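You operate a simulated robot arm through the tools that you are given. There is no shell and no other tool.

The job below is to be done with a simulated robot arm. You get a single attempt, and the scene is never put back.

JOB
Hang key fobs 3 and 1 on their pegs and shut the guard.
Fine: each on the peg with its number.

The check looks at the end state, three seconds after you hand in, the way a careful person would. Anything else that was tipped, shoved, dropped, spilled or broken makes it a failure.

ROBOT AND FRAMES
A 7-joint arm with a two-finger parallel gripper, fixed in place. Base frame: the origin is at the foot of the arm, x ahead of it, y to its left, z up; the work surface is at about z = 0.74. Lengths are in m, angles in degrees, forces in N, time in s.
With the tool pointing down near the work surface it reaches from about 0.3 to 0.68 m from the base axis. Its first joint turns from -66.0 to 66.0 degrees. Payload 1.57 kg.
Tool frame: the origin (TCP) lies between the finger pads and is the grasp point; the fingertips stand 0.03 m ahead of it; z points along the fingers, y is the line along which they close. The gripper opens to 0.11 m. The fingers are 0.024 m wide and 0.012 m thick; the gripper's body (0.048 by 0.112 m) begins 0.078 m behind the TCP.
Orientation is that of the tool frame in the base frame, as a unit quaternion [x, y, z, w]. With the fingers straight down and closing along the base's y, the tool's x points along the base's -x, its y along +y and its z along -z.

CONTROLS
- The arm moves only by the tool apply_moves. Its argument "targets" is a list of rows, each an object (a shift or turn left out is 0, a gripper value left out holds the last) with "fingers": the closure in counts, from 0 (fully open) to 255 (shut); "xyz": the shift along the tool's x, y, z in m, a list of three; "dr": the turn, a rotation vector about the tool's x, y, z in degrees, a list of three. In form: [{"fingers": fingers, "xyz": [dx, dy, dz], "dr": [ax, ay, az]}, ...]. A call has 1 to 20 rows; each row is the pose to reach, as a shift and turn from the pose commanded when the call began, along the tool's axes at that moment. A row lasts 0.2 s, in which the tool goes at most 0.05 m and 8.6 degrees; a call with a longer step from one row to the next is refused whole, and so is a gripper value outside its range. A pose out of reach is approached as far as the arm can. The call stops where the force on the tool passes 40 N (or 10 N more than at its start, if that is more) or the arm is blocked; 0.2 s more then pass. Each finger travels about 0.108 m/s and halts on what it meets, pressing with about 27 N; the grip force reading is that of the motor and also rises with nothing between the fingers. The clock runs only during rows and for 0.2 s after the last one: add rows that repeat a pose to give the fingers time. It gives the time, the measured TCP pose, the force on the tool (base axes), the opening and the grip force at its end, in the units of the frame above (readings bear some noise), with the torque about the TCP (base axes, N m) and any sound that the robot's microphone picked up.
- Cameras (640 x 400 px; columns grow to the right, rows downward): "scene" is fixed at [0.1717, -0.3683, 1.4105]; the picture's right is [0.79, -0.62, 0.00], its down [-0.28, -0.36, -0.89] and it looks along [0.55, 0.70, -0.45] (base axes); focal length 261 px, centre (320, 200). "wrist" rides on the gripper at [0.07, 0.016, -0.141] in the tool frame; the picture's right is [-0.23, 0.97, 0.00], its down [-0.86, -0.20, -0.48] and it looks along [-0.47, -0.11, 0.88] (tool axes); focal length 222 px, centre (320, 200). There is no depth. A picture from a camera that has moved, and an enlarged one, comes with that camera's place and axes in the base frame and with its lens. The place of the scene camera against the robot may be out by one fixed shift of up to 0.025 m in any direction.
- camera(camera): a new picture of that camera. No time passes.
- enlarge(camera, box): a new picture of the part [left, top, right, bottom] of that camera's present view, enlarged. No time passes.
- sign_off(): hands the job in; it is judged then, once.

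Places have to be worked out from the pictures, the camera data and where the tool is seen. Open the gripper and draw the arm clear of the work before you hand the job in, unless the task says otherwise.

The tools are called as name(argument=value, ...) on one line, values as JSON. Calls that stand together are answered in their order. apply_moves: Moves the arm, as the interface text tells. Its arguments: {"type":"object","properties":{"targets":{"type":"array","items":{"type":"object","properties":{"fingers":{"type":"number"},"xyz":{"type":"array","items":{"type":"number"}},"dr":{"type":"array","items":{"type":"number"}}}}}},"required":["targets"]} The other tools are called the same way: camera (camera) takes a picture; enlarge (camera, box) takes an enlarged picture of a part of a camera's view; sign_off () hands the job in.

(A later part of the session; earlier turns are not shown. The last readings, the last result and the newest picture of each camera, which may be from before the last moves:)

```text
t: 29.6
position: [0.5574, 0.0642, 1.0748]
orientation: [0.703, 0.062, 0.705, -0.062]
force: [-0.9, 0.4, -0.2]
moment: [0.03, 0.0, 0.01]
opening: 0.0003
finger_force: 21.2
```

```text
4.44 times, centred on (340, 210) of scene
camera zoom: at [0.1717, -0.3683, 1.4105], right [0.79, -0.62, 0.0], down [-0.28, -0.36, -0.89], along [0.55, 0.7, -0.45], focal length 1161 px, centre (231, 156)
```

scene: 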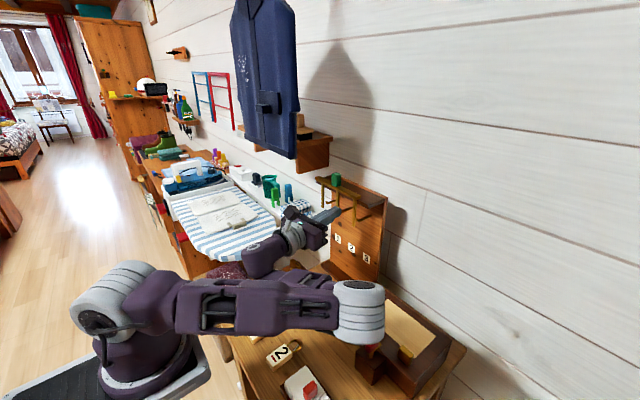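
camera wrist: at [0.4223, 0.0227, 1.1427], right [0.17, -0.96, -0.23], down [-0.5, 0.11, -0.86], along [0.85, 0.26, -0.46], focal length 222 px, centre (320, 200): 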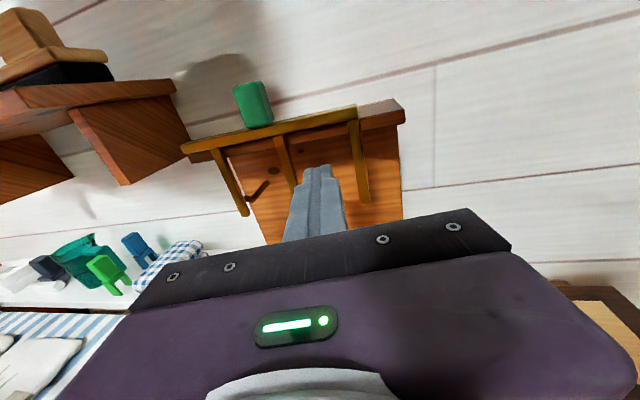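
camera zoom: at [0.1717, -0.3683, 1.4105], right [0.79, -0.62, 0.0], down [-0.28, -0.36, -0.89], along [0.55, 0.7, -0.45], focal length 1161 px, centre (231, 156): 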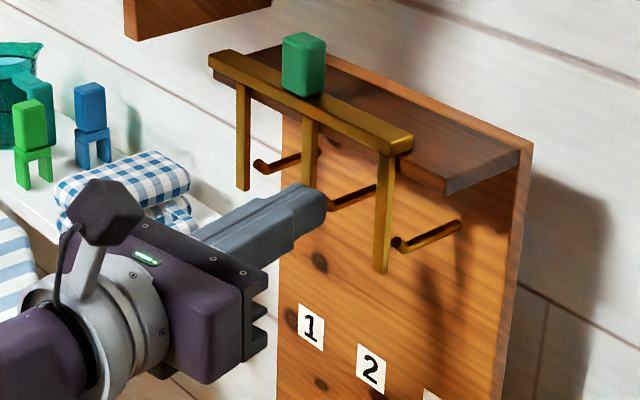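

Fingers are centred in the gap. I'll advance 27 mm so the tips reach just past the tine plane.

apply_moves(targets=[{"xyz": [0, 0.0016, 0.0089]}, {"xyz": [0, 0.0031, 0.0177]}, {"xyz": [0, 0.0047, 0.0266]}, {"xyz": [0, 0.0047, 0.0266]}])

enlarge(camera="scene", box=[310, 170, 390, 230])

enlarge(camera="wrist", box=[170, 70, 430, 230])

```text
t: 30.6
position: [0.5825, 0.064, 1.0732]
orientation: [0.704, 0.063, 0.705, -0.063]
force: [-0.8, 0.5, 0.0]
moment: [0.01, -0.03, -0.03]
opening: 0.0
finger_force: 21.5
```

```text
6.67 times, centred on (350, 200) of scene
camera zoom: at [0.1717, -0.3683, 1.4105], right [0.79, -0.62, 0.0], down [-0.28, -0.36, -0.89], along [0.55, 0.7, -0.45], focal length 1742 px, centre (120, 200)
```

zoom: 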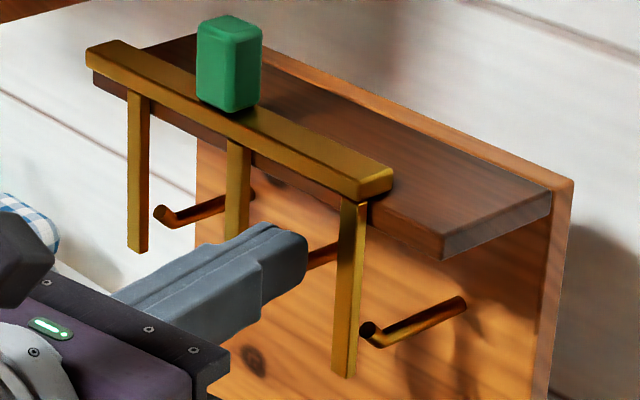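

```text
2.46 times, centred on (300, 150) of wrist
camera zoom: at [0.4476, 0.0233, 1.1433], right [0.17, -0.96, -0.23], down [-0.5, 0.11, -0.86], along [0.85, 0.26, -0.46], focal length 547 px, centre (369, 323)
```

zoom: 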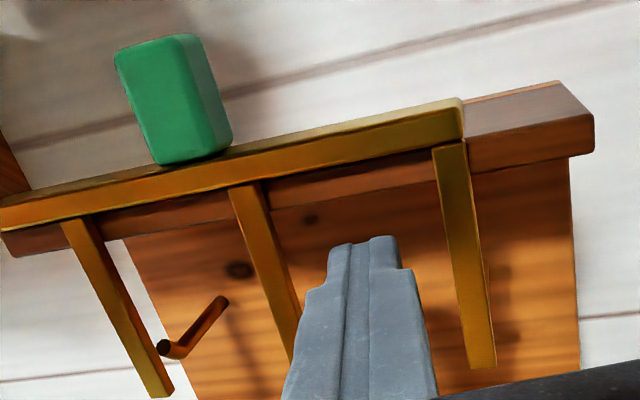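

The tips sit between the tines, as predicted by geometry. Now I'll gently push toward −y against tine 3 to see whether the guard slides that way.

apply_moves(targets=[{"xyz": [0, 0.0049, -0.0009]}, {"xyz": [0, 0.0098, -0.0018]}, {"xyz": [0, 0.0128, -0.0023]}, {"xyz": [0, 0.0148, -0.0027]}, {"xyz": [0, 0.0167, -0.003]}, {"xyz": [0, 0.0187, -0.0034]}, {"xyz": [0, 0.0207, -0.0037]}])

enlarge(camera="scene", box=[310, 170, 390, 230])

enlarge(camera="wrist", box=[170, 70, 430, 230])

```text
t: 32.2
position: [0.5823, 0.0427, 1.0739]
orientation: [0.704, 0.062, 0.705, -0.061]
force: [-1.1, 0.7, -0.2]
moment: [0.0, 0.07, 0.03]
opening: 0.0
finger_force: 21.2
```

```text
6.67 times, centred on (350, 200) of scene
camera zoom: at [0.1717, -0.3683, 1.4105], right [0.79, -0.62, 0.0], down [-0.28, -0.36, -0.89], along [0.55, 0.7, -0.45], focal length 1742 px, centre (120, 200)
```

zoom: 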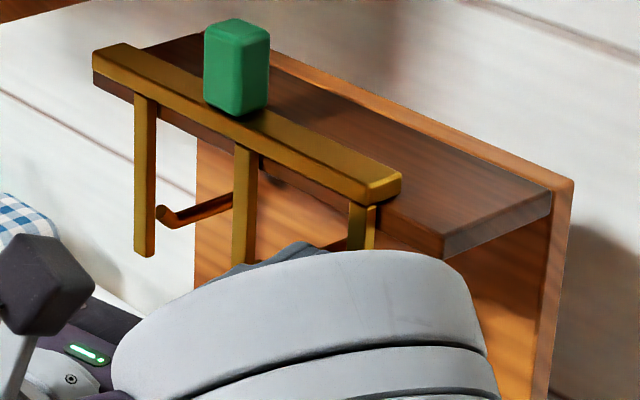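

```text
2.46 times, centred on (300, 150) of wrist
camera zoom: at [0.4475, 0.002, 1.1433], right [0.17, -0.96, -0.23], down [-0.5, 0.11, -0.86], along [0.85, 0.26, -0.46], focal length 547 px, centre (369, 323)
```

zoom: 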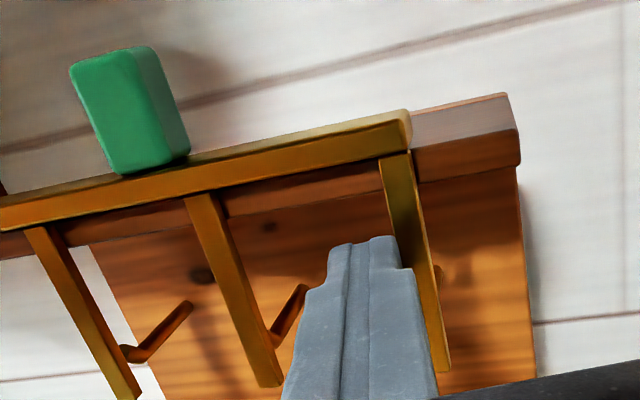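

The guard slides toward −y with almost no force. I'll push it on about 26 mm more to put the tines midway between the pegs.

apply_moves(targets=[{"xyz": [0, 0.0039, -0.0007]}, {"xyz": [0, 0.0079, -0.0014]}, {"xyz": [0, 0.0118, -0.0021]}, {"xyz": [0, 0.0157, -0.0028]}, {"xyz": [0, 0.0197, -0.0035]}, {"xyz": [0, 0.0226, -0.0041]}, {"xyz": [0, 0.0246, -0.0044]}])

enlarge(camera="wrist", box=[170, 70, 430, 230])

camera(camera="scene")

```text
t: 33.8
position: [0.5817, 0.0174, 1.0745]
orientation: [0.703, 0.062, 0.706, -0.061]
force: [-0.4, 0.7, -1.9]
moment: [0.02, 0.01, 0.04]
opening: 0.0002
finger_force: 21.4
```

```text
2.46 times, centred on (300, 150) of wrist
camera zoom: at [0.4473, -0.0229, 1.1432], right [0.17, -0.96, -0.23], down [-0.5, 0.11, -0.86], along [0.85, 0.26, -0.46], focal length 547 px, centre (369, 323)
```

zoom: 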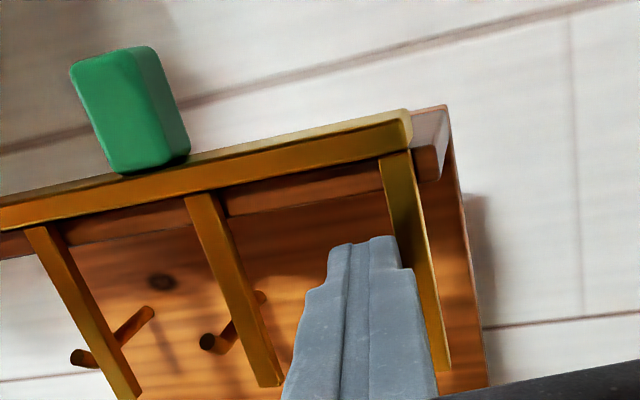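

```text
taken
```

scene: 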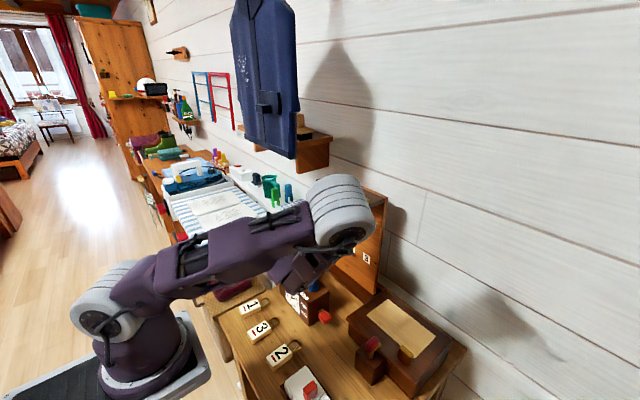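

The guard is open: tine 3 is now at y≈0.004 and the pegs are clear between tines. I'll back straight out, then reverse the swing so the tool points left again.

apply_moves(targets=[{"xyz": [0, -0.0053, -0.0295]}, {"xyz": [-0.005, -0.0106, -0.059]}, {"xyz": [-0.004, -0.0246, -0.0689], "dr": [8, 0, 0]}, {"xyz": [-0.003, -0.0386, -0.0787], "dr": [16, 0, 0]}, {"xyz": [-0.002, -0.0526, -0.0886], "dr": [24, 0, 0]}, {"xyz": [-0.001, -0.0666, -0.0984], "dr": [32, 0, 0]}, {"xyz": [0, -0.0806, -0.1083], "dr": [40, 0, 0]}, {"xyz": [0.001, -0.0945, -0.1181], "dr": [48, 0, 0]}, {"xyz": [0.002, -0.1085, -0.128], "dr": [56, 0, 0]}, {"xyz": [0.003, -0.1225, -0.1378], "dr": [64, 0, 0]}, {"xyz": [0.004, -0.1365, -0.1477], "dr": [72, 0, 0]}, {"xyz": [0.0055, -0.1505, -0.1575], "dr": [80, 0, 0]}, {"xyz": [0.0055, -0.1505, -0.1575], "dr": [80, 0, 0]}])

camera(camera="scene")

enlarge(camera="scene", box=[310, 170, 390, 230])

```text
t: 36.6
position: [0.4012, 0.1381, 1.0796]
orientation: [0.499, 0.501, 0.5, -0.5]
force: [-0.2, 0.3, -0.2]
moment: [0.0, -0.01, 0.02]
opening: 0.0
finger_force: 20.8
out of reach, approached as far as the arm can: row 2, 3, 4
```

```text
taken
```

scene: 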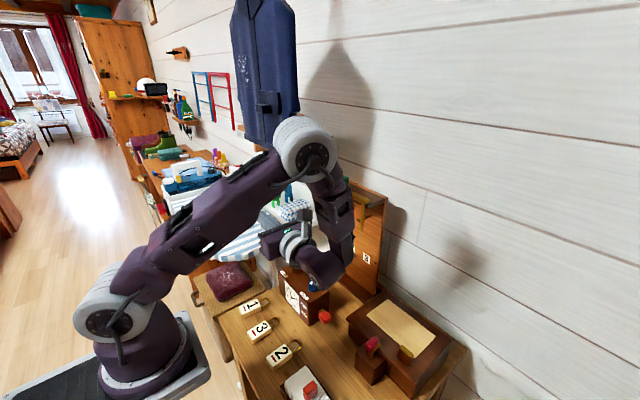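

```text
6.67 times, centred on (350, 200) of scene
camera zoom: at [0.1717, -0.3683, 1.4105], right [0.79, -0.62, 0.0], down [-0.28, -0.36, -0.89], along [0.55, 0.7, -0.45], focal length 1742 px, centre (120, 200)
```

zoom: 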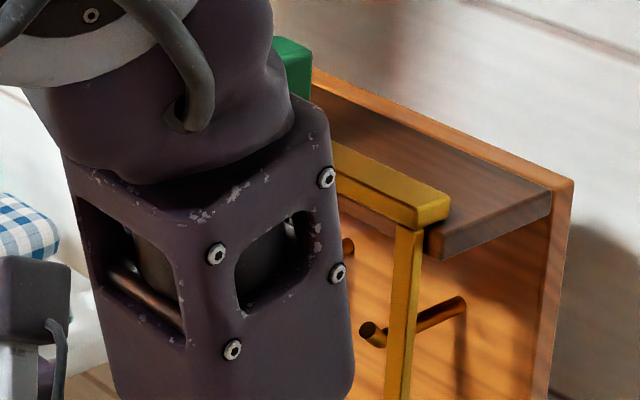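

Back at the left-pointing pose with the guard open. I'll tip back down to a vertical tool (tool x along +y), opening the fingers.

apply_moves(targets=[{"fingers": 0, "xyz": [0, 0.001, -0.0055], "dr": [0, -8.2, 0]}, {"xyz": [0, 0.002, -0.011], "dr": [0, -16.4, 0]}, {"xyz": [0, 0.003, -0.0165], "dr": [0, -24.6, 0]}, {"xyz": [0, 0.004, -0.022], "dr": [0, -32.8, 0]}, {"xyz": [0, 0.005, -0.0275], "dr": [0, -41, 0]}, {"xyz": [0, 0.006, -0.033], "dr": [0, -49.2, 0]}, {"xyz": [0, 0.007, -0.0385], "dr": [0, -57.4, 0]}, {"xyz": [0, 0.008, -0.044], "dr": [0, -65.6, 0]}, {"xyz": [0, 0.009, -0.0495], "dr": [0, -73.8, 0]}, {"xyz": [0, 0.01, -0.055], "dr": [0, -82, 0]}, {"xyz": [0, 0.01, -0.06], "dr": [0, -90, 0]}, {"xyz": [0, 0.01, -0.06], "dr": [0, -90, 0]}])

```text
t: 39.2
position: [0.4131, 0.0778, 1.0792]
orientation: [0.707, 0.707, 0.0, 0.002]
force: [0.2, 0.4, 0.3]
moment: [0.01, -0.02, 0.0]
opening: 0.1098
finger_force: 0.1
```

Vertical again. Now I'll yaw to align tool x with fob 3's ring direction (≈+2.7° from +x) and move above fob 3 at z≈0.90.

apply_moves(targets=[{"xyz": [0.0026, -0.0071, 0.0163], "dr": [0, 0, 7.94]}, {"xyz": [0.0053, -0.0142, 0.0325], "dr": [0, 0, 15.87]}, {"xyz": [0.0079, -0.0213, 0.0488], "dr": [0, 0, 23.81]}, {"xyz": [0.0105, -0.0284, 0.0651], "dr": [0, 0, 31.75]}, {"xyz": [0.0132, -0.0355, 0.0814], "dr": [0, 0, 39.68]}, {"xyz": [0.0158, -0.0425, 0.0976], "dr": [0, 0, 47.62]}, {"xyz": [0.0185, -0.0496, 0.1139], "dr": [0, 0, 55.55]}, {"xyz": [0.0211, -0.0567, 0.1302], "dr": [0, 0, 63.49]}, {"xyz": [0.0237, -0.0638, 0.1465], "dr": [0, 0, 71.43]}, {"xyz": [0.0264, -0.0709, 0.1627], "dr": [0, 0, 79.36]}, {"xyz": [0.029, -0.078, 0.179], "dr": [0, 0, 87.3]}, {"xyz": [0.029, -0.078, 0.179], "dr": [0, 0, 87.3]}])

camera(camera="wrist")

camera(camera="scene")

```text
t: 41.8
position: [0.3336, 0.1078, 0.8995]
orientation: [1.0, 0.023, 0.0, 0.0]
force: [0.2, -0.5, 0.1]
moment: [-0.01, 0.01, 0.03]
opening: 0.1101
finger_force: 0.1
```

```text
taken
camera wrist: at [0.4048, 0.0947, 1.0413], right [-0.18, -0.98, 0.0], down [-0.86, 0.16, 0.48], along [-0.47, 0.09, -0.88], focal length 222 px, centre (320, 200)
```

wrist: 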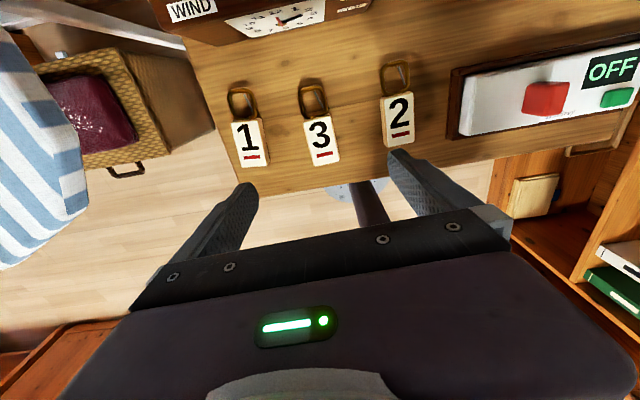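

```text
taken
```

scene: 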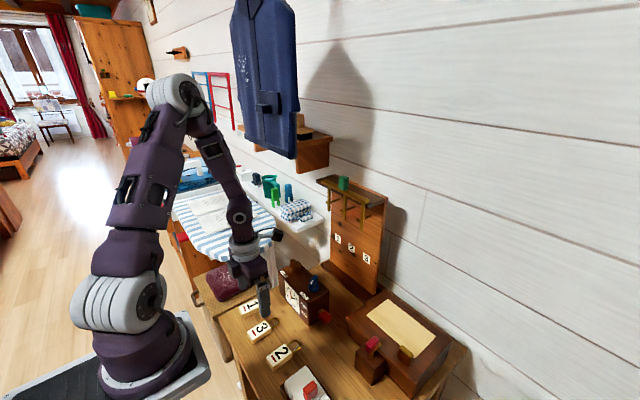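

I have a view of the fobs with rings toward the camera. I'll zoom in on fobs 3 and 1 to refine their positions.

enlarge(camera="wrist", box=[210, 70, 370, 180])

enlarge(camera="wrist", box=[280, 70, 360, 175])

```text
3.64 times, centred on (290, 125) of wrist
camera zoom: at [0.4048, 0.0947, 1.0413], right [-0.18, -0.98, 0.0], down [-0.86, 0.16, 0.48], along [-0.47, 0.09, -0.88], focal length 808 px, centre (429, 473)
```

zoom: 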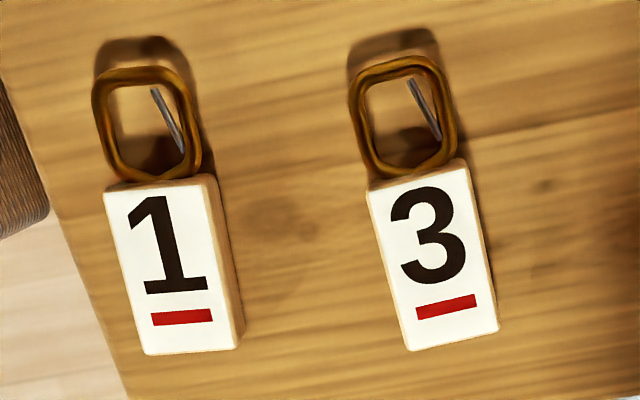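

```text
3.81 times, centred on (320, 122) of wrist
camera zoom: at [0.4048, 0.0947, 1.0413], right [-0.18, -0.98, 0.0], down [-0.86, 0.16, 0.48], along [-0.47, 0.09, -0.88], focal length 846 px, centre (320, 495)
```

zoom: 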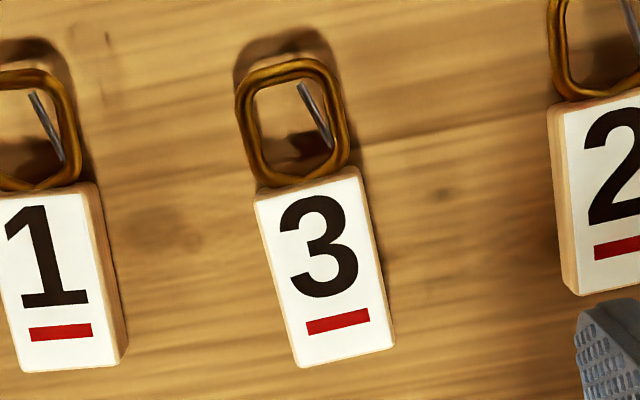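

Ring 3 is coplanar with the fob at z≈0.75; the fob centre is (0.3355, 0.106), yaw ≈3°, hole about 24 mm. I'll narrow the fingers to ~60 mm (clear of fob 1) and descend to TCP z≈0.80 first.

apply_moves(targets=[{"fingers": 116, "xyz": [0.0018, 0.0016, 0]}, {"xyz": [0.0018, 0.0016, 0]}, {"xyz": [0.0018, 0.0016, 0.035]}, {"xyz": [0.0018, 0.0016, 0.07]}, {"xyz": [0.0018, 0.0016, 0.1]}, {"xyz": [0.0018, 0.0016, 0.1]}])

camera(camera="wrist")

enlarge(camera="scene", box=[220, 270, 320, 360])

```text
t: 43.2
position: [0.3355, 0.106, 0.8007]
orientation: [1.0, 0.024, 0.001, 0.001]
force: [-0.3, 0.0, 0.1]
moment: [0.03, -0.01, 0.03]
opening: 0.0599
finger_force: 0.1
```

```text
taken
camera wrist: at [0.4076, 0.0935, 0.9408], right [-0.18, -0.98, 0.0], down [-0.86, 0.16, 0.48], along [-0.47, 0.09, -0.88], focal length 222 px, centre (320, 200)
```

wrist: 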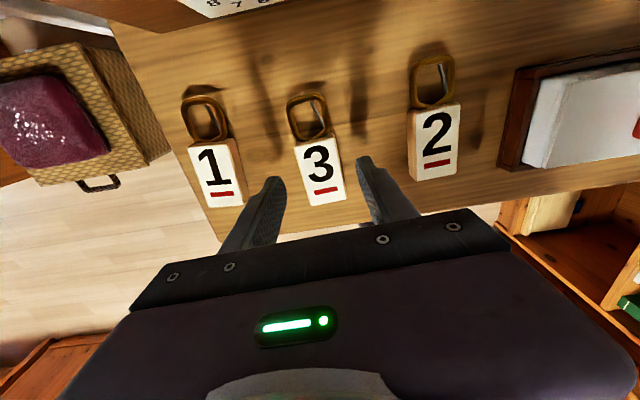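

```text
4.44 times, centred on (270, 315) of scene
camera zoom: at [0.1717, -0.3683, 1.4105], right [0.79, -0.62, 0.0], down [-0.28, -0.36, -0.89], along [0.55, 0.7, -0.45], focal length 1161 px, centre (542, -311)
```

zoom: 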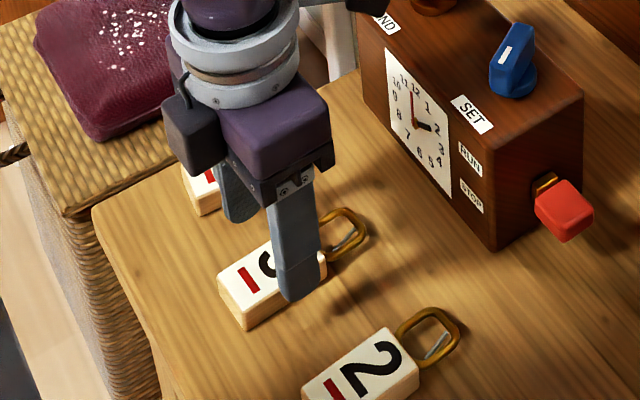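

Fob 3's centre projects right on the tool axis. I'll lower the last 26 mm to TCP z≈0.775 and close.

apply_moves(targets=[{"xyz": [0, 0, 0.014]}, {"xyz": [0, 0, 0.022]}, {"xyz": [0, 0, 0.026]}, {"xyz": [0, 0, 0.026]}])

camera(camera="wrist")

enlarge(camera="scene", box=[220, 270, 320, 360])

```text
t: 44.2
position: [0.3352, 0.1064, 0.7737]
orientation: [1.0, 0.023, 0.001, 0.0]
force: [0.5, 0.1, 0.0]
moment: [0.01, 0.04, 0.01]
opening: 0.06
finger_force: 0.0
```

```text
taken
camera wrist: at [0.4075, 0.0931, 0.9154], right [-0.18, -0.98, 0.0], down [-0.86, 0.16, 0.48], along [-0.47, 0.09, -0.88], focal length 222 px, centre (320, 200)
```

wrist: 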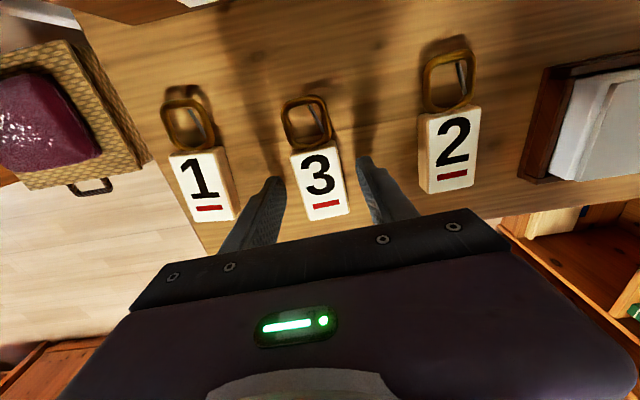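

```text
4.44 times, centred on (270, 315) of scene
camera zoom: at [0.1717, -0.3683, 1.4105], right [0.79, -0.62, 0.0], down [-0.28, -0.36, -0.89], along [0.55, 0.7, -0.45], focal length 1161 px, centre (542, -311)
```

zoom: 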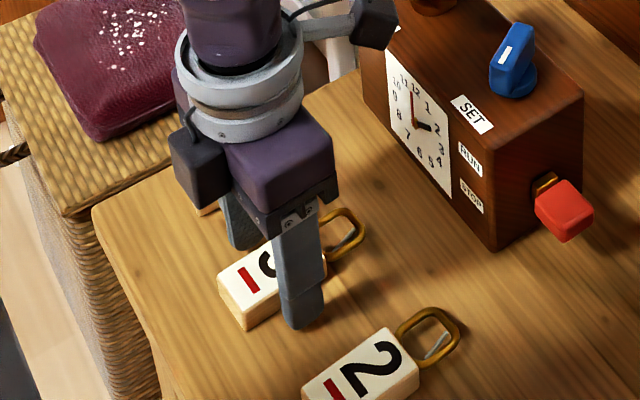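

The fingers straddle fob 3 symmetrically. Closing now.

apply_moves(targets=[{"fingers": 255}, {"fingers": 255}, {"fingers": 255}])

camera(camera="wrist")

```text
t: 45.0
position: [0.3356, 0.1051, 0.7741]
orientation: [1.0, 0.024, 0.001, 0.0]
force: [-0.2, 0.2, 0.1]
moment: [-0.02, 0.02, 0.01]
opening: 0.035
finger_force: 27.3
```

```text
taken
camera wrist: at [0.4074, 0.0931, 0.9155], right [-0.18, -0.98, 0.0], down [-0.86, 0.16, 0.48], along [-0.47, 0.09, -0.88], focal length 222 px, centre (320, 200)
```

wrist: 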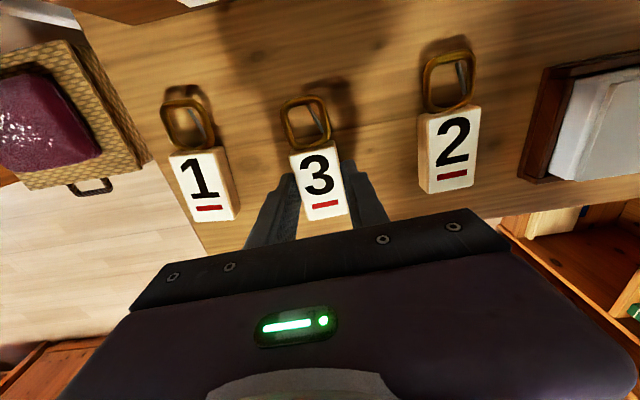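

Grip holds at 35 mm opening. I'll lift straight up by 12.5 cm.

apply_moves(targets=[{"xyz": [0, 0, -0.01]}, {"xyz": [0, 0, -0.04]}, {"xyz": [0, 0, -0.08]}, {"xyz": [0, 0, -0.125]}, {"xyz": [0, 0, -0.125]}])

camera(camera="wrist")

camera(camera="scene")

```text
t: 46.2
position: [0.3362, 0.1049, 0.8985]
orientation: [1.0, 0.023, 0.001, 0.0]
force: [-0.5, 0.5, -1.4]
moment: [0.0, 0.0, 0.01]
opening: 0.0348
finger_force: 26.7
```

```text
taken
camera wrist: at [0.407, 0.0923, 1.0401], right [-0.18, -0.98, 0.0], down [-0.86, 0.16, 0.48], along [-0.47, 0.09, -0.88], focal length 222 px, centre (320, 200)
```

wrist: 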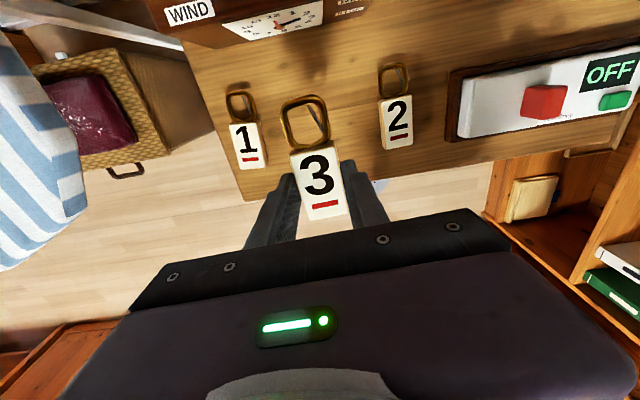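

```text
taken
```

scene: 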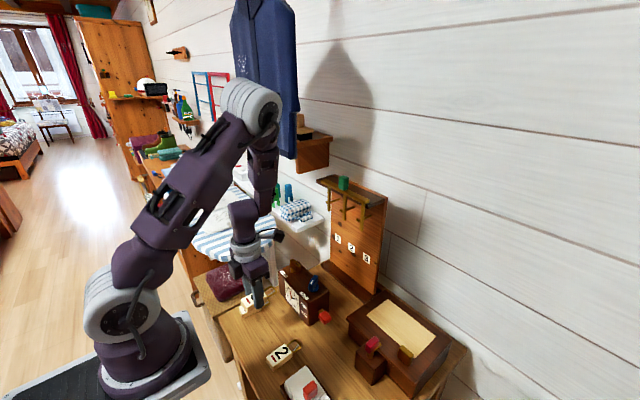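

Fob 3 is lifted securely. I'll zoom to register the ring's position in the wrist view for later alignment.

enlarge(camera="wrist", box=[260, 80, 380, 230])

```text
2.67 times, centred on (320, 155) of wrist
camera zoom: at [0.407, 0.0923, 1.0401], right [-0.18, -0.98, 0.0], down [-0.86, 0.16, 0.48], along [-0.47, 0.09, -0.88], focal length 592 px, centre (320, 320)
```

zoom: 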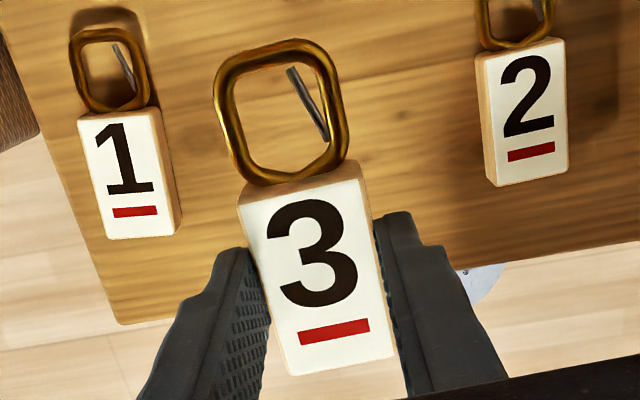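

The ring hole sits at about tool (0.043, −0.001, 0.0245), with the small gate bar on the right. Now I'll raise and yaw back so tool x points along +y, ready for the sideways tip.

apply_moves(targets=[{"xyz": [0.0067, 0.0027, -0.0165], "dr": [0, 0, -7.94]}, {"xyz": [0.0134, 0.0053, -0.0329], "dr": [0, 0, -15.87]}, {"xyz": [0.0201, 0.008, -0.0494], "dr": [0, 0, -23.81]}, {"xyz": [0.0268, 0.0107, -0.0658], "dr": [0, 0, -31.75]}, {"xyz": [0.0335, 0.0134, -0.0823], "dr": [0, 0, -39.68]}, {"xyz": [0.0402, 0.016, -0.0987], "dr": [0, 0, -47.62]}, {"xyz": [0.0469, 0.0187, -0.1152], "dr": [0, 0, -55.55]}, {"xyz": [0.0536, 0.0214, -0.1316], "dr": [0, 0, -63.49]}, {"xyz": [0.0603, 0.0241, -0.1481], "dr": [0, 0, -71.43]}, {"xyz": [0.067, 0.0267, -0.1645], "dr": [0, 0, -79.36]}, {"xyz": [0.0737, 0.0294, -0.181], "dr": [0, 0, -87.3]}, {"xyz": [0.0737, 0.0294, -0.181], "dr": [0, 0, -87.3]}])

```text
t: 48.8
position: [0.4112, 0.0796, 1.0826]
orientation: [0.707, 0.708, 0.001, 0.0]
force: [-0.5, 0.2, -0.4]
moment: [-0.02, 0.0, 0.0]
opening: 0.0347
finger_force: 26.5
```

Next the sideways tip: tool from pointing down to pointing left (+y), camera on top, fob becoming vertical with the ring up.

apply_moves(targets=[{"xyz": [0.0055, -0.001, 0], "dr": [0, 8.2, 0]}, {"xyz": [0.011, -0.002, 0], "dr": [0, 16.4, 0]}, {"xyz": [0.0165, -0.003, 0], "dr": [0, 24.6, 0]}, {"xyz": [0.022, -0.004, 0], "dr": [0, 32.8, 0]}, {"xyz": [0.0275, -0.005, 0], "dr": [0, 41, 0]}, {"xyz": [0.033, -0.006, 0], "dr": [0, 49.2, 0]}, {"xyz": [0.0385, -0.007, 0], "dr": [0, 57.4, 0]}, {"xyz": [0.044, -0.008, 0], "dr": [0, 65.6, 0]}, {"xyz": [0.0495, -0.009, 0], "dr": [0, 73.8, 0]}, {"xyz": [0.055, -0.01, 0], "dr": [0, 82, 0]}, {"xyz": [0.06, -0.01, 0], "dr": [0, 90, 0]}, {"xyz": [0.06, -0.01, 0], "dr": [0, 90, 0]}])

camera(camera="wrist")

```text
t: 51.4
position: [0.405, 0.1456, 1.0845]
orientation: [0.499, 0.501, 0.501, -0.5]
force: [0.6, 0.3, -0.9]
moment: [-0.02, -0.02, -0.04]
opening: 0.0352
finger_force: 26.7
out of reach, approached as far as the arm can: row 11, 12
```

```text
taken
camera wrist: at [0.4224, 0.0047, 1.1537], right [0.97, 0.0, -0.23], down [-0.2, -0.48, -0.86], along [-0.11, 0.88, -0.47], focal length 222 px, centre (320, 200)
```

wrist: 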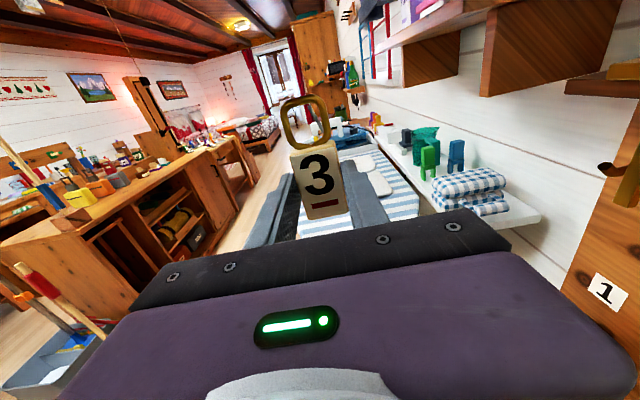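

Fob 3 is upright with its ring up. I'll swing toward +x by 85°, ending in front of peg 3 at about (0.55, 0.03, 1.00).

apply_moves(targets=[{"xyz": [-0.0085, 0.0145, -0.0116], "dr": [-8.5, 0, 0]}, {"xyz": [-0.0169, 0.029, -0.0231], "dr": [-17, 0, 0]}, {"xyz": [-0.0254, 0.0435, -0.0347], "dr": [-25.5, 0, 0]}, {"xyz": [-0.0338, 0.058, -0.0462], "dr": [-34, 0, 0]}, {"xyz": [-0.0423, 0.0725, -0.0578], "dr": [-42.5, 0, 0]}, {"xyz": [-0.0507, 0.087, -0.0694], "dr": [-51, 0, 0]}, {"xyz": [-0.0592, 0.1015, -0.0809], "dr": [-59.5, 0, 0]}, {"xyz": [-0.0676, 0.116, -0.0925], "dr": [-68, 0, 0]}, {"xyz": [-0.0761, 0.1305, -0.104], "dr": [-76.5, 0, 0]}, {"xyz": [-0.0845, 0.145, -0.1156], "dr": [-85, 0, 0]}, {"xyz": [-0.0845, 0.145, -0.1156], "dr": [-85, 0, 0]}])

camera(camera="wrist")

camera(camera="scene")

```text
t: 53.8
position: [0.565, 0.0288, 0.9956]
orientation: [0.706, 0.03, 0.707, -0.03]
force: [-0.3, -0.1, -0.3]
moment: [0.02, 0.0, -0.01]
opening: 0.0349
finger_force: 26.5
out of reach, approached as far as the arm can: row 1, 2, 3, 4, 5, 6, 7, 8, 9, 10, 11
```

```text
taken
camera wrist: at [0.4271, 0.0009, 1.0644], right [0.08, -0.97, -0.23], down [-0.49, 0.16, -0.86], along [0.87, 0.18, -0.46], focal length 222 px, centre (320, 200)
```

wrist: 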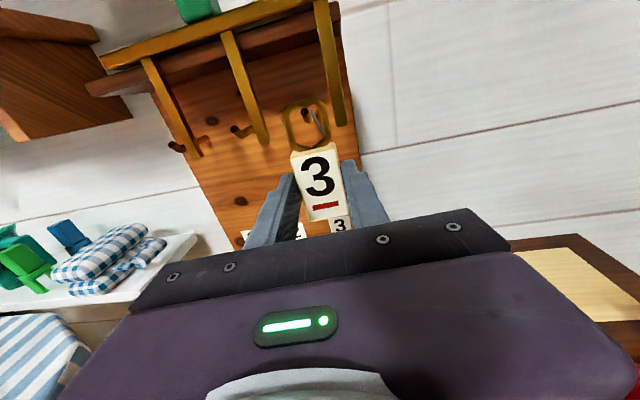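

```text
taken
```

scene: 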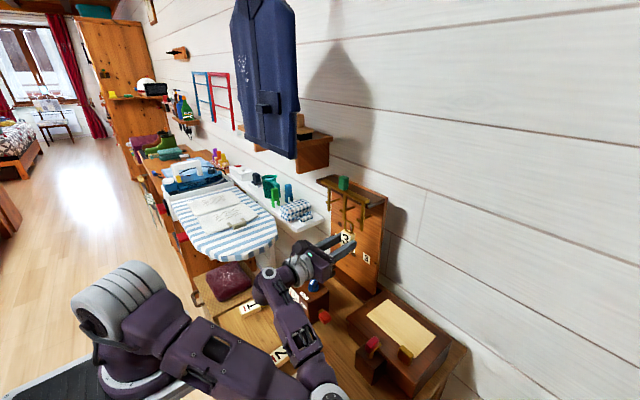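

The pose is slightly off from commanded but good: peg 3's tip is visible through ring 3. I'll zoom in to align.

enlarge(camera="wrist", box=[260, 70, 380, 230])

enlarge(camera="scene", box=[310, 170, 390, 270])

enlarge(camera="scene", box=[220, 260, 420, 400])

```text
2.50 times, centred on (320, 150) of wrist
camera zoom: at [0.4271, 0.0009, 1.0644], right [0.08, -0.97, -0.23], down [-0.49, 0.16, -0.86], along [0.87, 0.18, -0.46], focal length 555 px, centre (320, 325)
```

zoom: 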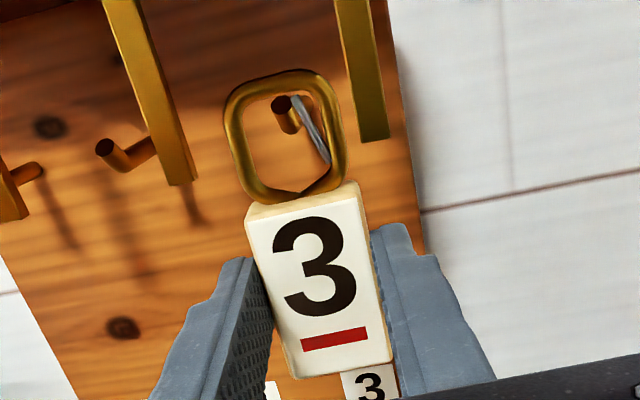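

```text
4.00 times, centred on (350, 220) of scene
camera zoom: at [0.1717, -0.3683, 1.4105], right [0.79, -0.62, 0.0], down [-0.28, -0.36, -0.89], along [0.55, 0.7, -0.45], focal length 1045 px, centre (200, 120)
```

zoom: 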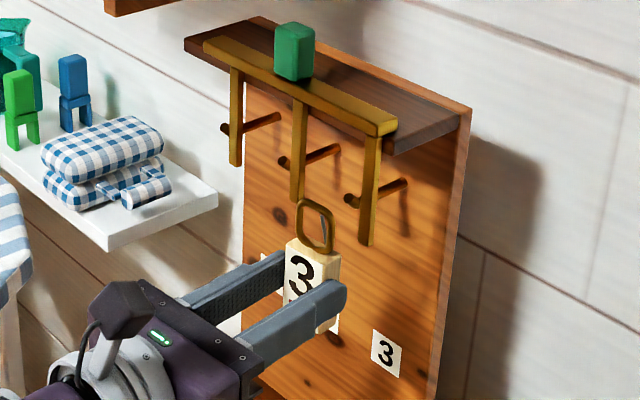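

```text
2.86 times, centred on (320, 330) of scene
camera zoom: at [0.1717, -0.3683, 1.4105], right [0.79, -0.62, 0.0], down [-0.28, -0.36, -0.89], along [0.55, 0.7, -0.45], focal length 746 px, centre (320, -171)
```

zoom: 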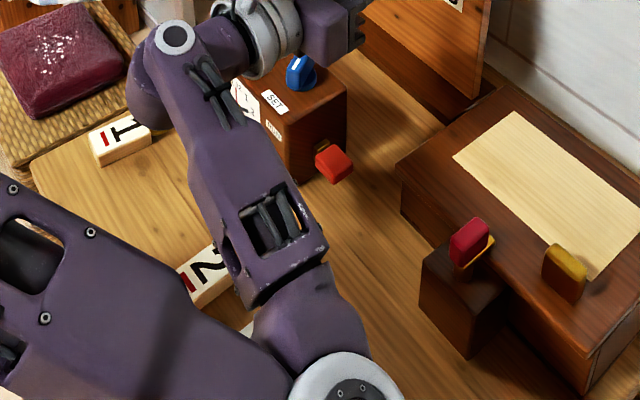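

Peg 3's tip is at about (0.620, 0.0355, 1.044) and the hole centre at (0.589, 0.032, 1.039), with tines well to either side. I'll shift slightly (+1.6 mm y, +2.4 mm z) and advance 20 mm, then re-check.

apply_moves(targets=[{"xyz": [0.0024, 0.0001, 0.002]}, {"xyz": [0.0024, 0.0001, 0.008]}, {"xyz": [0.0024, 0.0001, 0.014]}, {"xyz": [0.0024, 0.0001, 0.02]}, {"xyz": [0.0024, 0.0001, 0.02]}])

enlarge(camera="wrist", box=[260, 70, 380, 230])

enlarge(camera="scene", box=[310, 170, 390, 270])

camera(camera="scene")

```text
t: 55.0
position: [0.5846, 0.0317, 0.997]
orientation: [0.706, 0.031, 0.707, -0.031]
force: [-0.1, -0.6, -0.2]
moment: [0.0, 0.01, -0.02]
opening: 0.0349
finger_force: 27.2
```

```text
2.50 times, centred on (320, 150) of wrist
camera zoom: at [0.447, 0.003, 1.0668], right [0.09, -0.97, -0.23], down [-0.49, 0.16, -0.86], along [0.87, 0.18, -0.46], focal length 555 px, centre (320, 325)
```

zoom: 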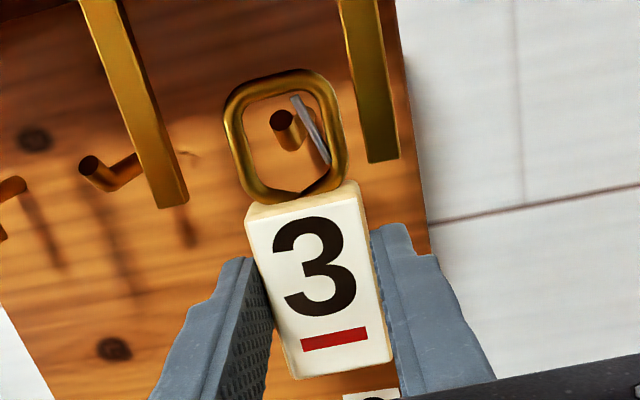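

```text
4.00 times, centred on (350, 220) of scene
camera zoom: at [0.1717, -0.3683, 1.4105], right [0.79, -0.62, 0.0], down [-0.28, -0.36, -0.89], along [0.55, 0.7, -0.45], focal length 1045 px, centre (200, 120)
```

zoom: 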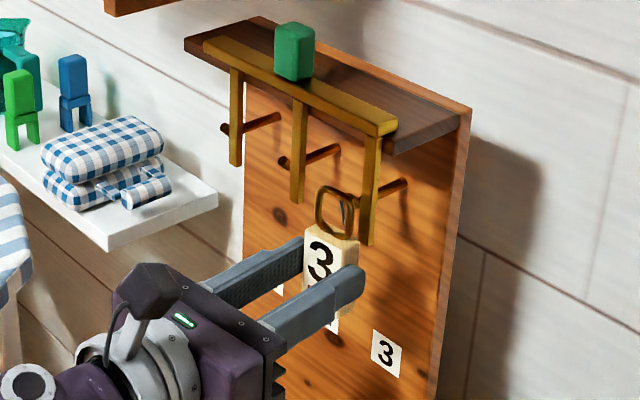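

```text
taken
```

scene: 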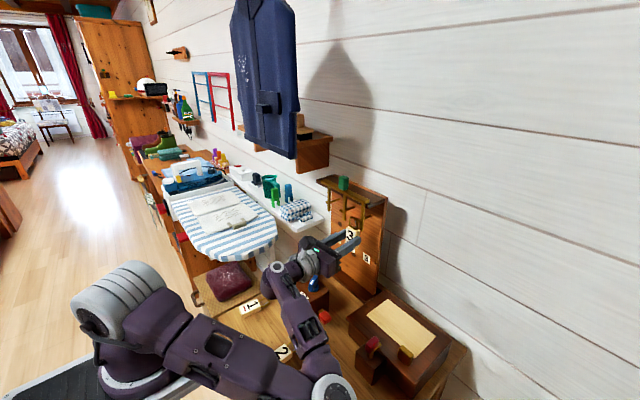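

The tip is nicely inside the ring opening with about 3.5 mm clearance all round. I'll advance another 20 mm with a 1.5 mm shift right, then check.

apply_moves(targets=[{"xyz": [0, 0.0018, 0.002]}, {"xyz": [0, 0.0022, 0.008]}, {"xyz": [0, 0.0027, 0.014]}, {"xyz": [0, 0.0032, 0.0198]}, {"xyz": [0, 0.0032, 0.0198]}])

enlarge(camera="wrist", box=[260, 70, 380, 230])

enlarge(camera="scene", box=[325, 185, 385, 245])

```text
t: 56.2
position: [0.6049, 0.031, 0.9987]
orientation: [0.706, 0.031, 0.707, -0.031]
force: [-0.5, 0.2, -0.7]
moment: [0.01, 0.02, -0.02]
opening: 0.035
finger_force: 27.5
```

```text
2.50 times, centred on (320, 150) of wrist
camera zoom: at [0.4669, 0.0017, 1.0667], right [0.09, -0.97, -0.23], down [-0.49, 0.16, -0.86], along [0.87, 0.19, -0.46], focal length 555 px, centre (320, 325)
```

zoom: 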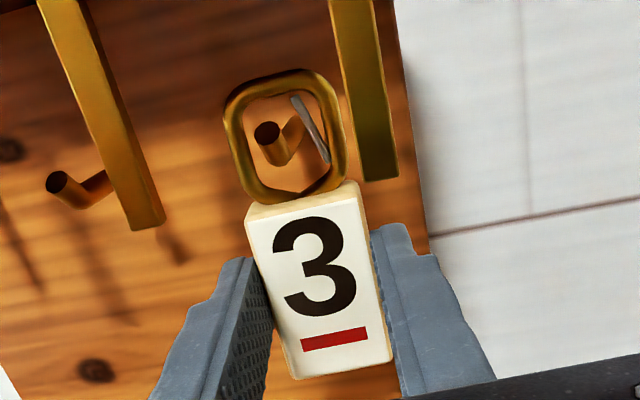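

```text
6.67 times, centred on (355, 215) of scene
camera zoom: at [0.1717, -0.3683, 1.4105], right [0.79, -0.62, 0.0], down [-0.28, -0.36, -0.89], along [0.55, 0.7, -0.45], focal length 1742 px, centre (87, 100)
```

zoom: 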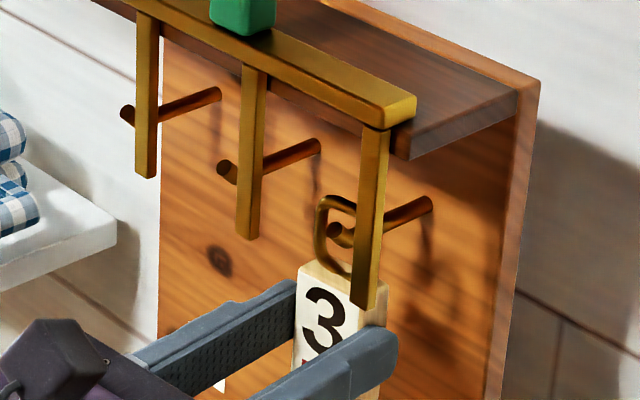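

The tip has passed through the ring (ring at x≈0.629). I'll advance 19 mm more to put the ring mid-peg.

apply_moves(targets=[{"xyz": [0, 0.0005, 0.006]}, {"xyz": [0, 0.001, 0.012]}, {"xyz": [0, 0.0016, 0.019]}, {"xyz": [0, 0.0016, 0.019]}])

enlarge(camera="wrist", box=[260, 70, 380, 230])

enlarge(camera="scene", box=[325, 185, 385, 245])

```text
t: 57.2
position: [0.624, 0.0307, 0.9979]
orientation: [0.705, 0.031, 0.707, -0.031]
force: [-0.3, -0.7, -0.7]
moment: [0.02, 0.01, 0.0]
opening: 0.0346
finger_force: 26.9
```

```text
2.50 times, centred on (320, 150) of wrist
camera zoom: at [0.4861, 0.0014, 1.0671], right [0.09, -0.97, -0.23], down [-0.49, 0.16, -0.86], along [0.87, 0.18, -0.46], focal length 555 px, centre (320, 325)
```

zoom: 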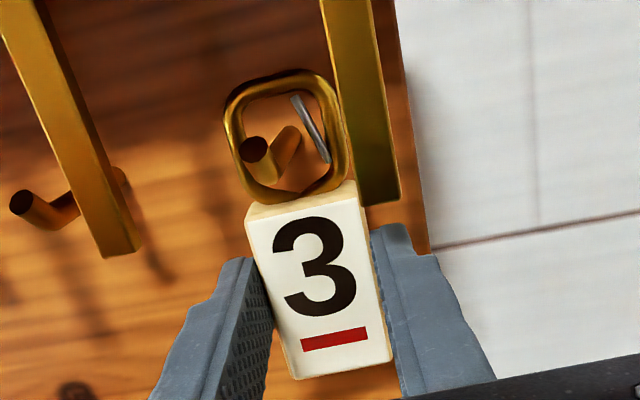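

```text
6.67 times, centred on (355, 215) of scene
camera zoom: at [0.1717, -0.3683, 1.4105], right [0.79, -0.62, 0.0], down [-0.28, -0.36, -0.89], along [0.55, 0.7, -0.45], focal length 1742 px, centre (87, 100)
```

zoom: 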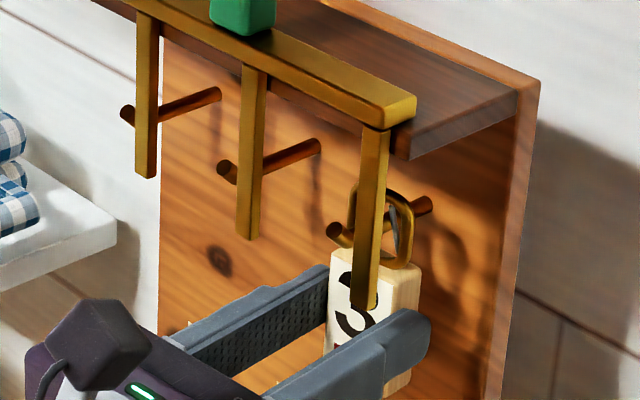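

The ring is over the peg at x≈0.648. I'll lower about 11 mm so the ring's top comes to rest near the peg.

apply_moves(targets=[{"xyz": [-0.004, 0, 0]}, {"xyz": [-0.008, 0, 0]}, {"xyz": [-0.0105, 0, 0]}, {"xyz": [-0.0105, 0, 0]}])

enlarge(camera="wrist", box=[260, 70, 380, 230])

enlarge(camera="scene", box=[325, 185, 385, 245])

```text
t: 58.2
position: [0.6251, 0.0294, 0.987]
orientation: [0.706, 0.031, 0.707, -0.031]
force: [0.0, -0.7, -0.4]
moment: [0.03, 0.04, -0.01]
opening: 0.0351
finger_force: 26.8
```

```text
2.50 times, centred on (320, 150) of wrist
camera zoom: at [0.4861, 0.0014, 1.0563], right [0.09, -0.97, -0.23], down [-0.49, 0.16, -0.86], along [0.87, 0.18, -0.46], focal length 555 px, centre (320, 325)
```

zoom: 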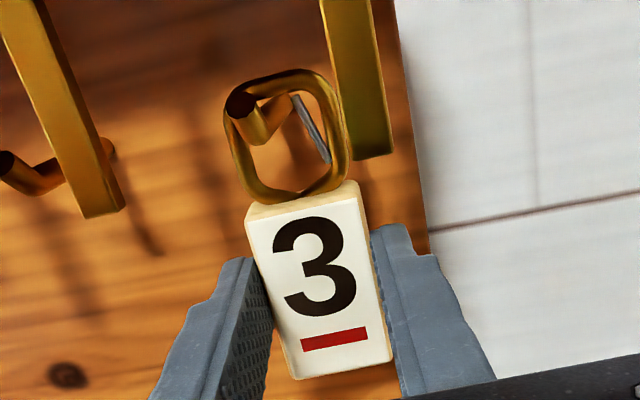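

```text
6.67 times, centred on (355, 215) of scene
camera zoom: at [0.1717, -0.3683, 1.4105], right [0.79, -0.62, 0.0], down [-0.28, -0.36, -0.89], along [0.55, 0.7, -0.45], focal length 1742 px, centre (87, 100)
```

zoom: 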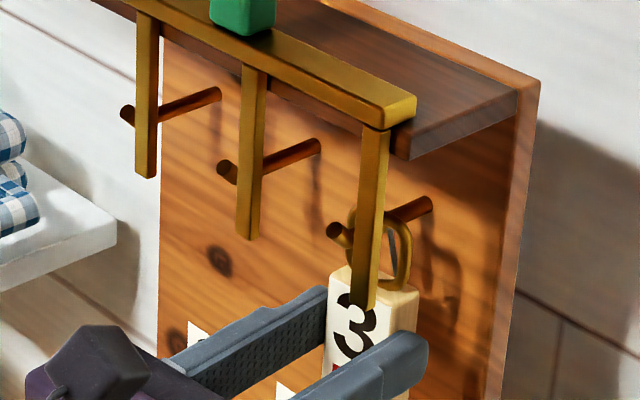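

Nearly seated, still no contact force. I'll lower up to 4 mm more in small steps.

apply_moves(targets=[{"xyz": [-0.0015, 0, 0]}, {"xyz": [-0.0025, 0, 0]}, {"xyz": [-0.003, 0, 0]}])

enlarge(camera="wrist", box=[260, 70, 380, 230])

```text
t: 59.0
position: [0.6254, 0.03, 0.985]
orientation: [0.704, 0.03, 0.709, -0.03]
force: [6.3, 3.9, 16.2]
moment: [-0.03, -0.13, 0.03]
opening: 0.0351
finger_force: 26.7
```

```text
2.50 times, centred on (320, 150) of wrist
camera zoom: at [0.4857, 0.0013, 1.0545], right [0.09, -0.97, -0.23], down [-0.49, 0.16, -0.86], along [0.87, 0.19, -0.46], focal length 555 px, centre (320, 325)
```

zoom: 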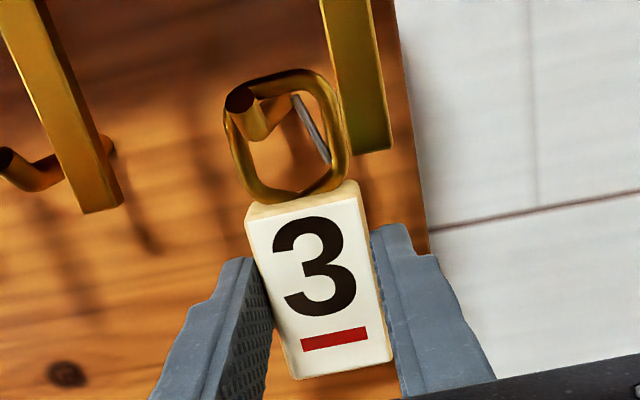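

Contact: the ring rests on the peg (16 N up). I'll relieve by raising 1.5 mm, then open the fingers a little to release.

apply_moves(targets=[{"xyz": [0.0015, 0, 0]}, {"xyz": [0.0015, 0, 0]}])

```text
t: 59.6
position: [0.6242, 0.0301, 0.9871]
orientation: [0.706, 0.03, 0.707, -0.03]
force: [1.2, -0.3, 13.3]
moment: [0.1, -0.22, 0.0]
opening: 0.0351
finger_force: 27.5
```

Still some preload; one more millimetre up, then open to about 50 mm.

apply_moves(targets=[{"xyz": [0.001, 0, 0]}, {"xyz": [0.001, 0, 0]}, {"fingers": 200, "xyz": [0.001, 0, 0]}, {"fingers": 160, "xyz": [0.001, 0, 0]}, {"fingers": 130, "xyz": [0.001, 0, 0]}, {"fingers": 130, "xyz": [0.001, 0, 0]}])

enlarge(camera="wrist", box=[260, 70, 380, 230])

enlarge(camera="scene", box=[325, 185, 385, 245])

```text
t: 61.0
position: [0.6236, 0.0307, 0.9864]
orientation: [0.706, 0.031, 0.707, -0.031]
force: [0.3, 0.3, 0.4]
moment: [-0.02, -0.01, -0.01]
opening: 0.0539
finger_force: 0.1
```

```text
2.50 times, centred on (320, 150) of wrist
camera zoom: at [0.4859, 0.0017, 1.056], right [0.09, -0.97, -0.23], down [-0.49, 0.16, -0.86], along [0.87, 0.18, -0.46], focal length 555 px, centre (320, 325)
```

zoom: 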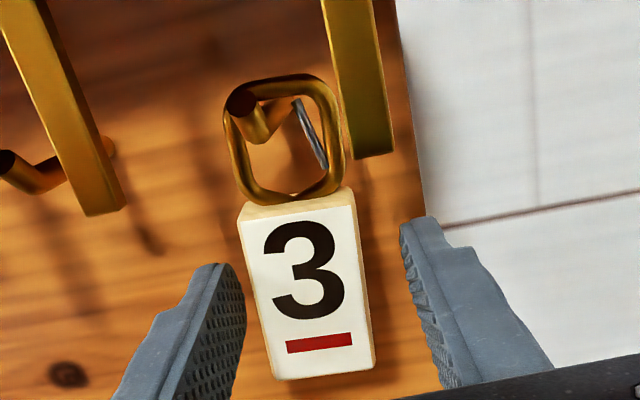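

```text
6.67 times, centred on (355, 215) of scene
camera zoom: at [0.1717, -0.3683, 1.4105], right [0.79, -0.62, 0.0], down [-0.28, -0.36, -0.89], along [0.55, 0.7, -0.45], focal length 1742 px, centre (87, 100)
```

zoom: 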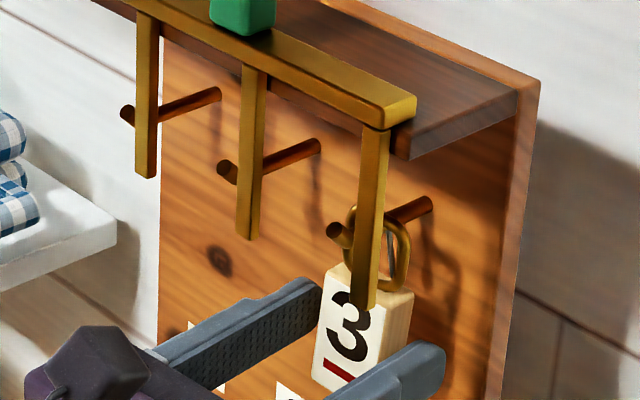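

Fob 3 hangs freely on peg 3. I'll withdraw straight back along the tool axis by 6 cm.

apply_moves(targets=[{"xyz": [0, 0, -0.01]}, {"xyz": [0, 0, -0.025]}, {"xyz": [0, 0, -0.045]}, {"xyz": [0, 0, -0.06]}, {"xyz": [0, 0, -0.06]}])

camera(camera="wrist")

camera(camera="scene")

```text
t: 62.2
position: [0.5647, 0.0242, 0.9862]
orientation: [0.706, 0.031, 0.707, -0.03]
force: [-0.1, -0.4, 0.7]
moment: [0.01, -0.02, -0.03]
opening: 0.0536
finger_force: 0.0
```

```text
taken
camera wrist: at [0.4265, -0.0035, 1.0557], right [0.09, -0.97, -0.23], down [-0.49, 0.16, -0.86], along [0.87, 0.18, -0.46], focal length 222 px, centre (320, 200)
```

wrist: 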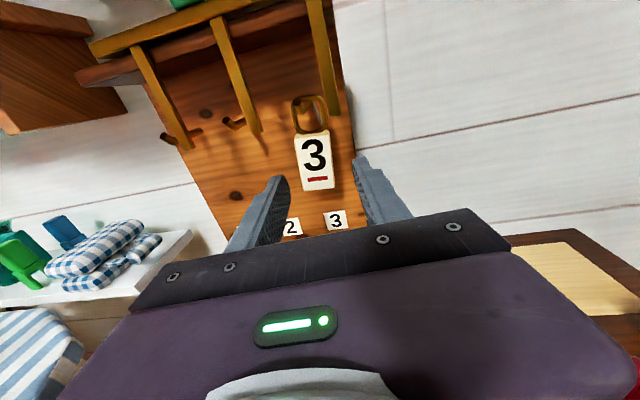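

```text
taken
```

scene: 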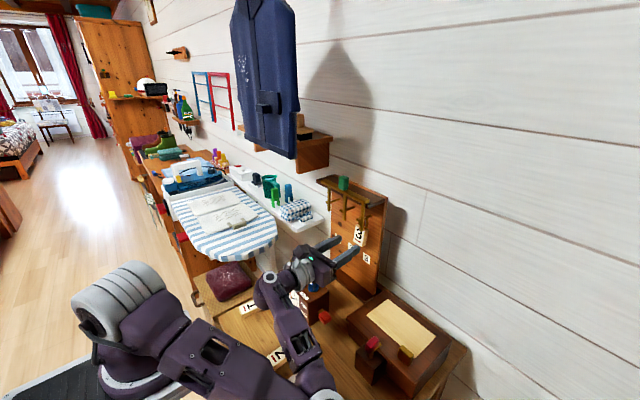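

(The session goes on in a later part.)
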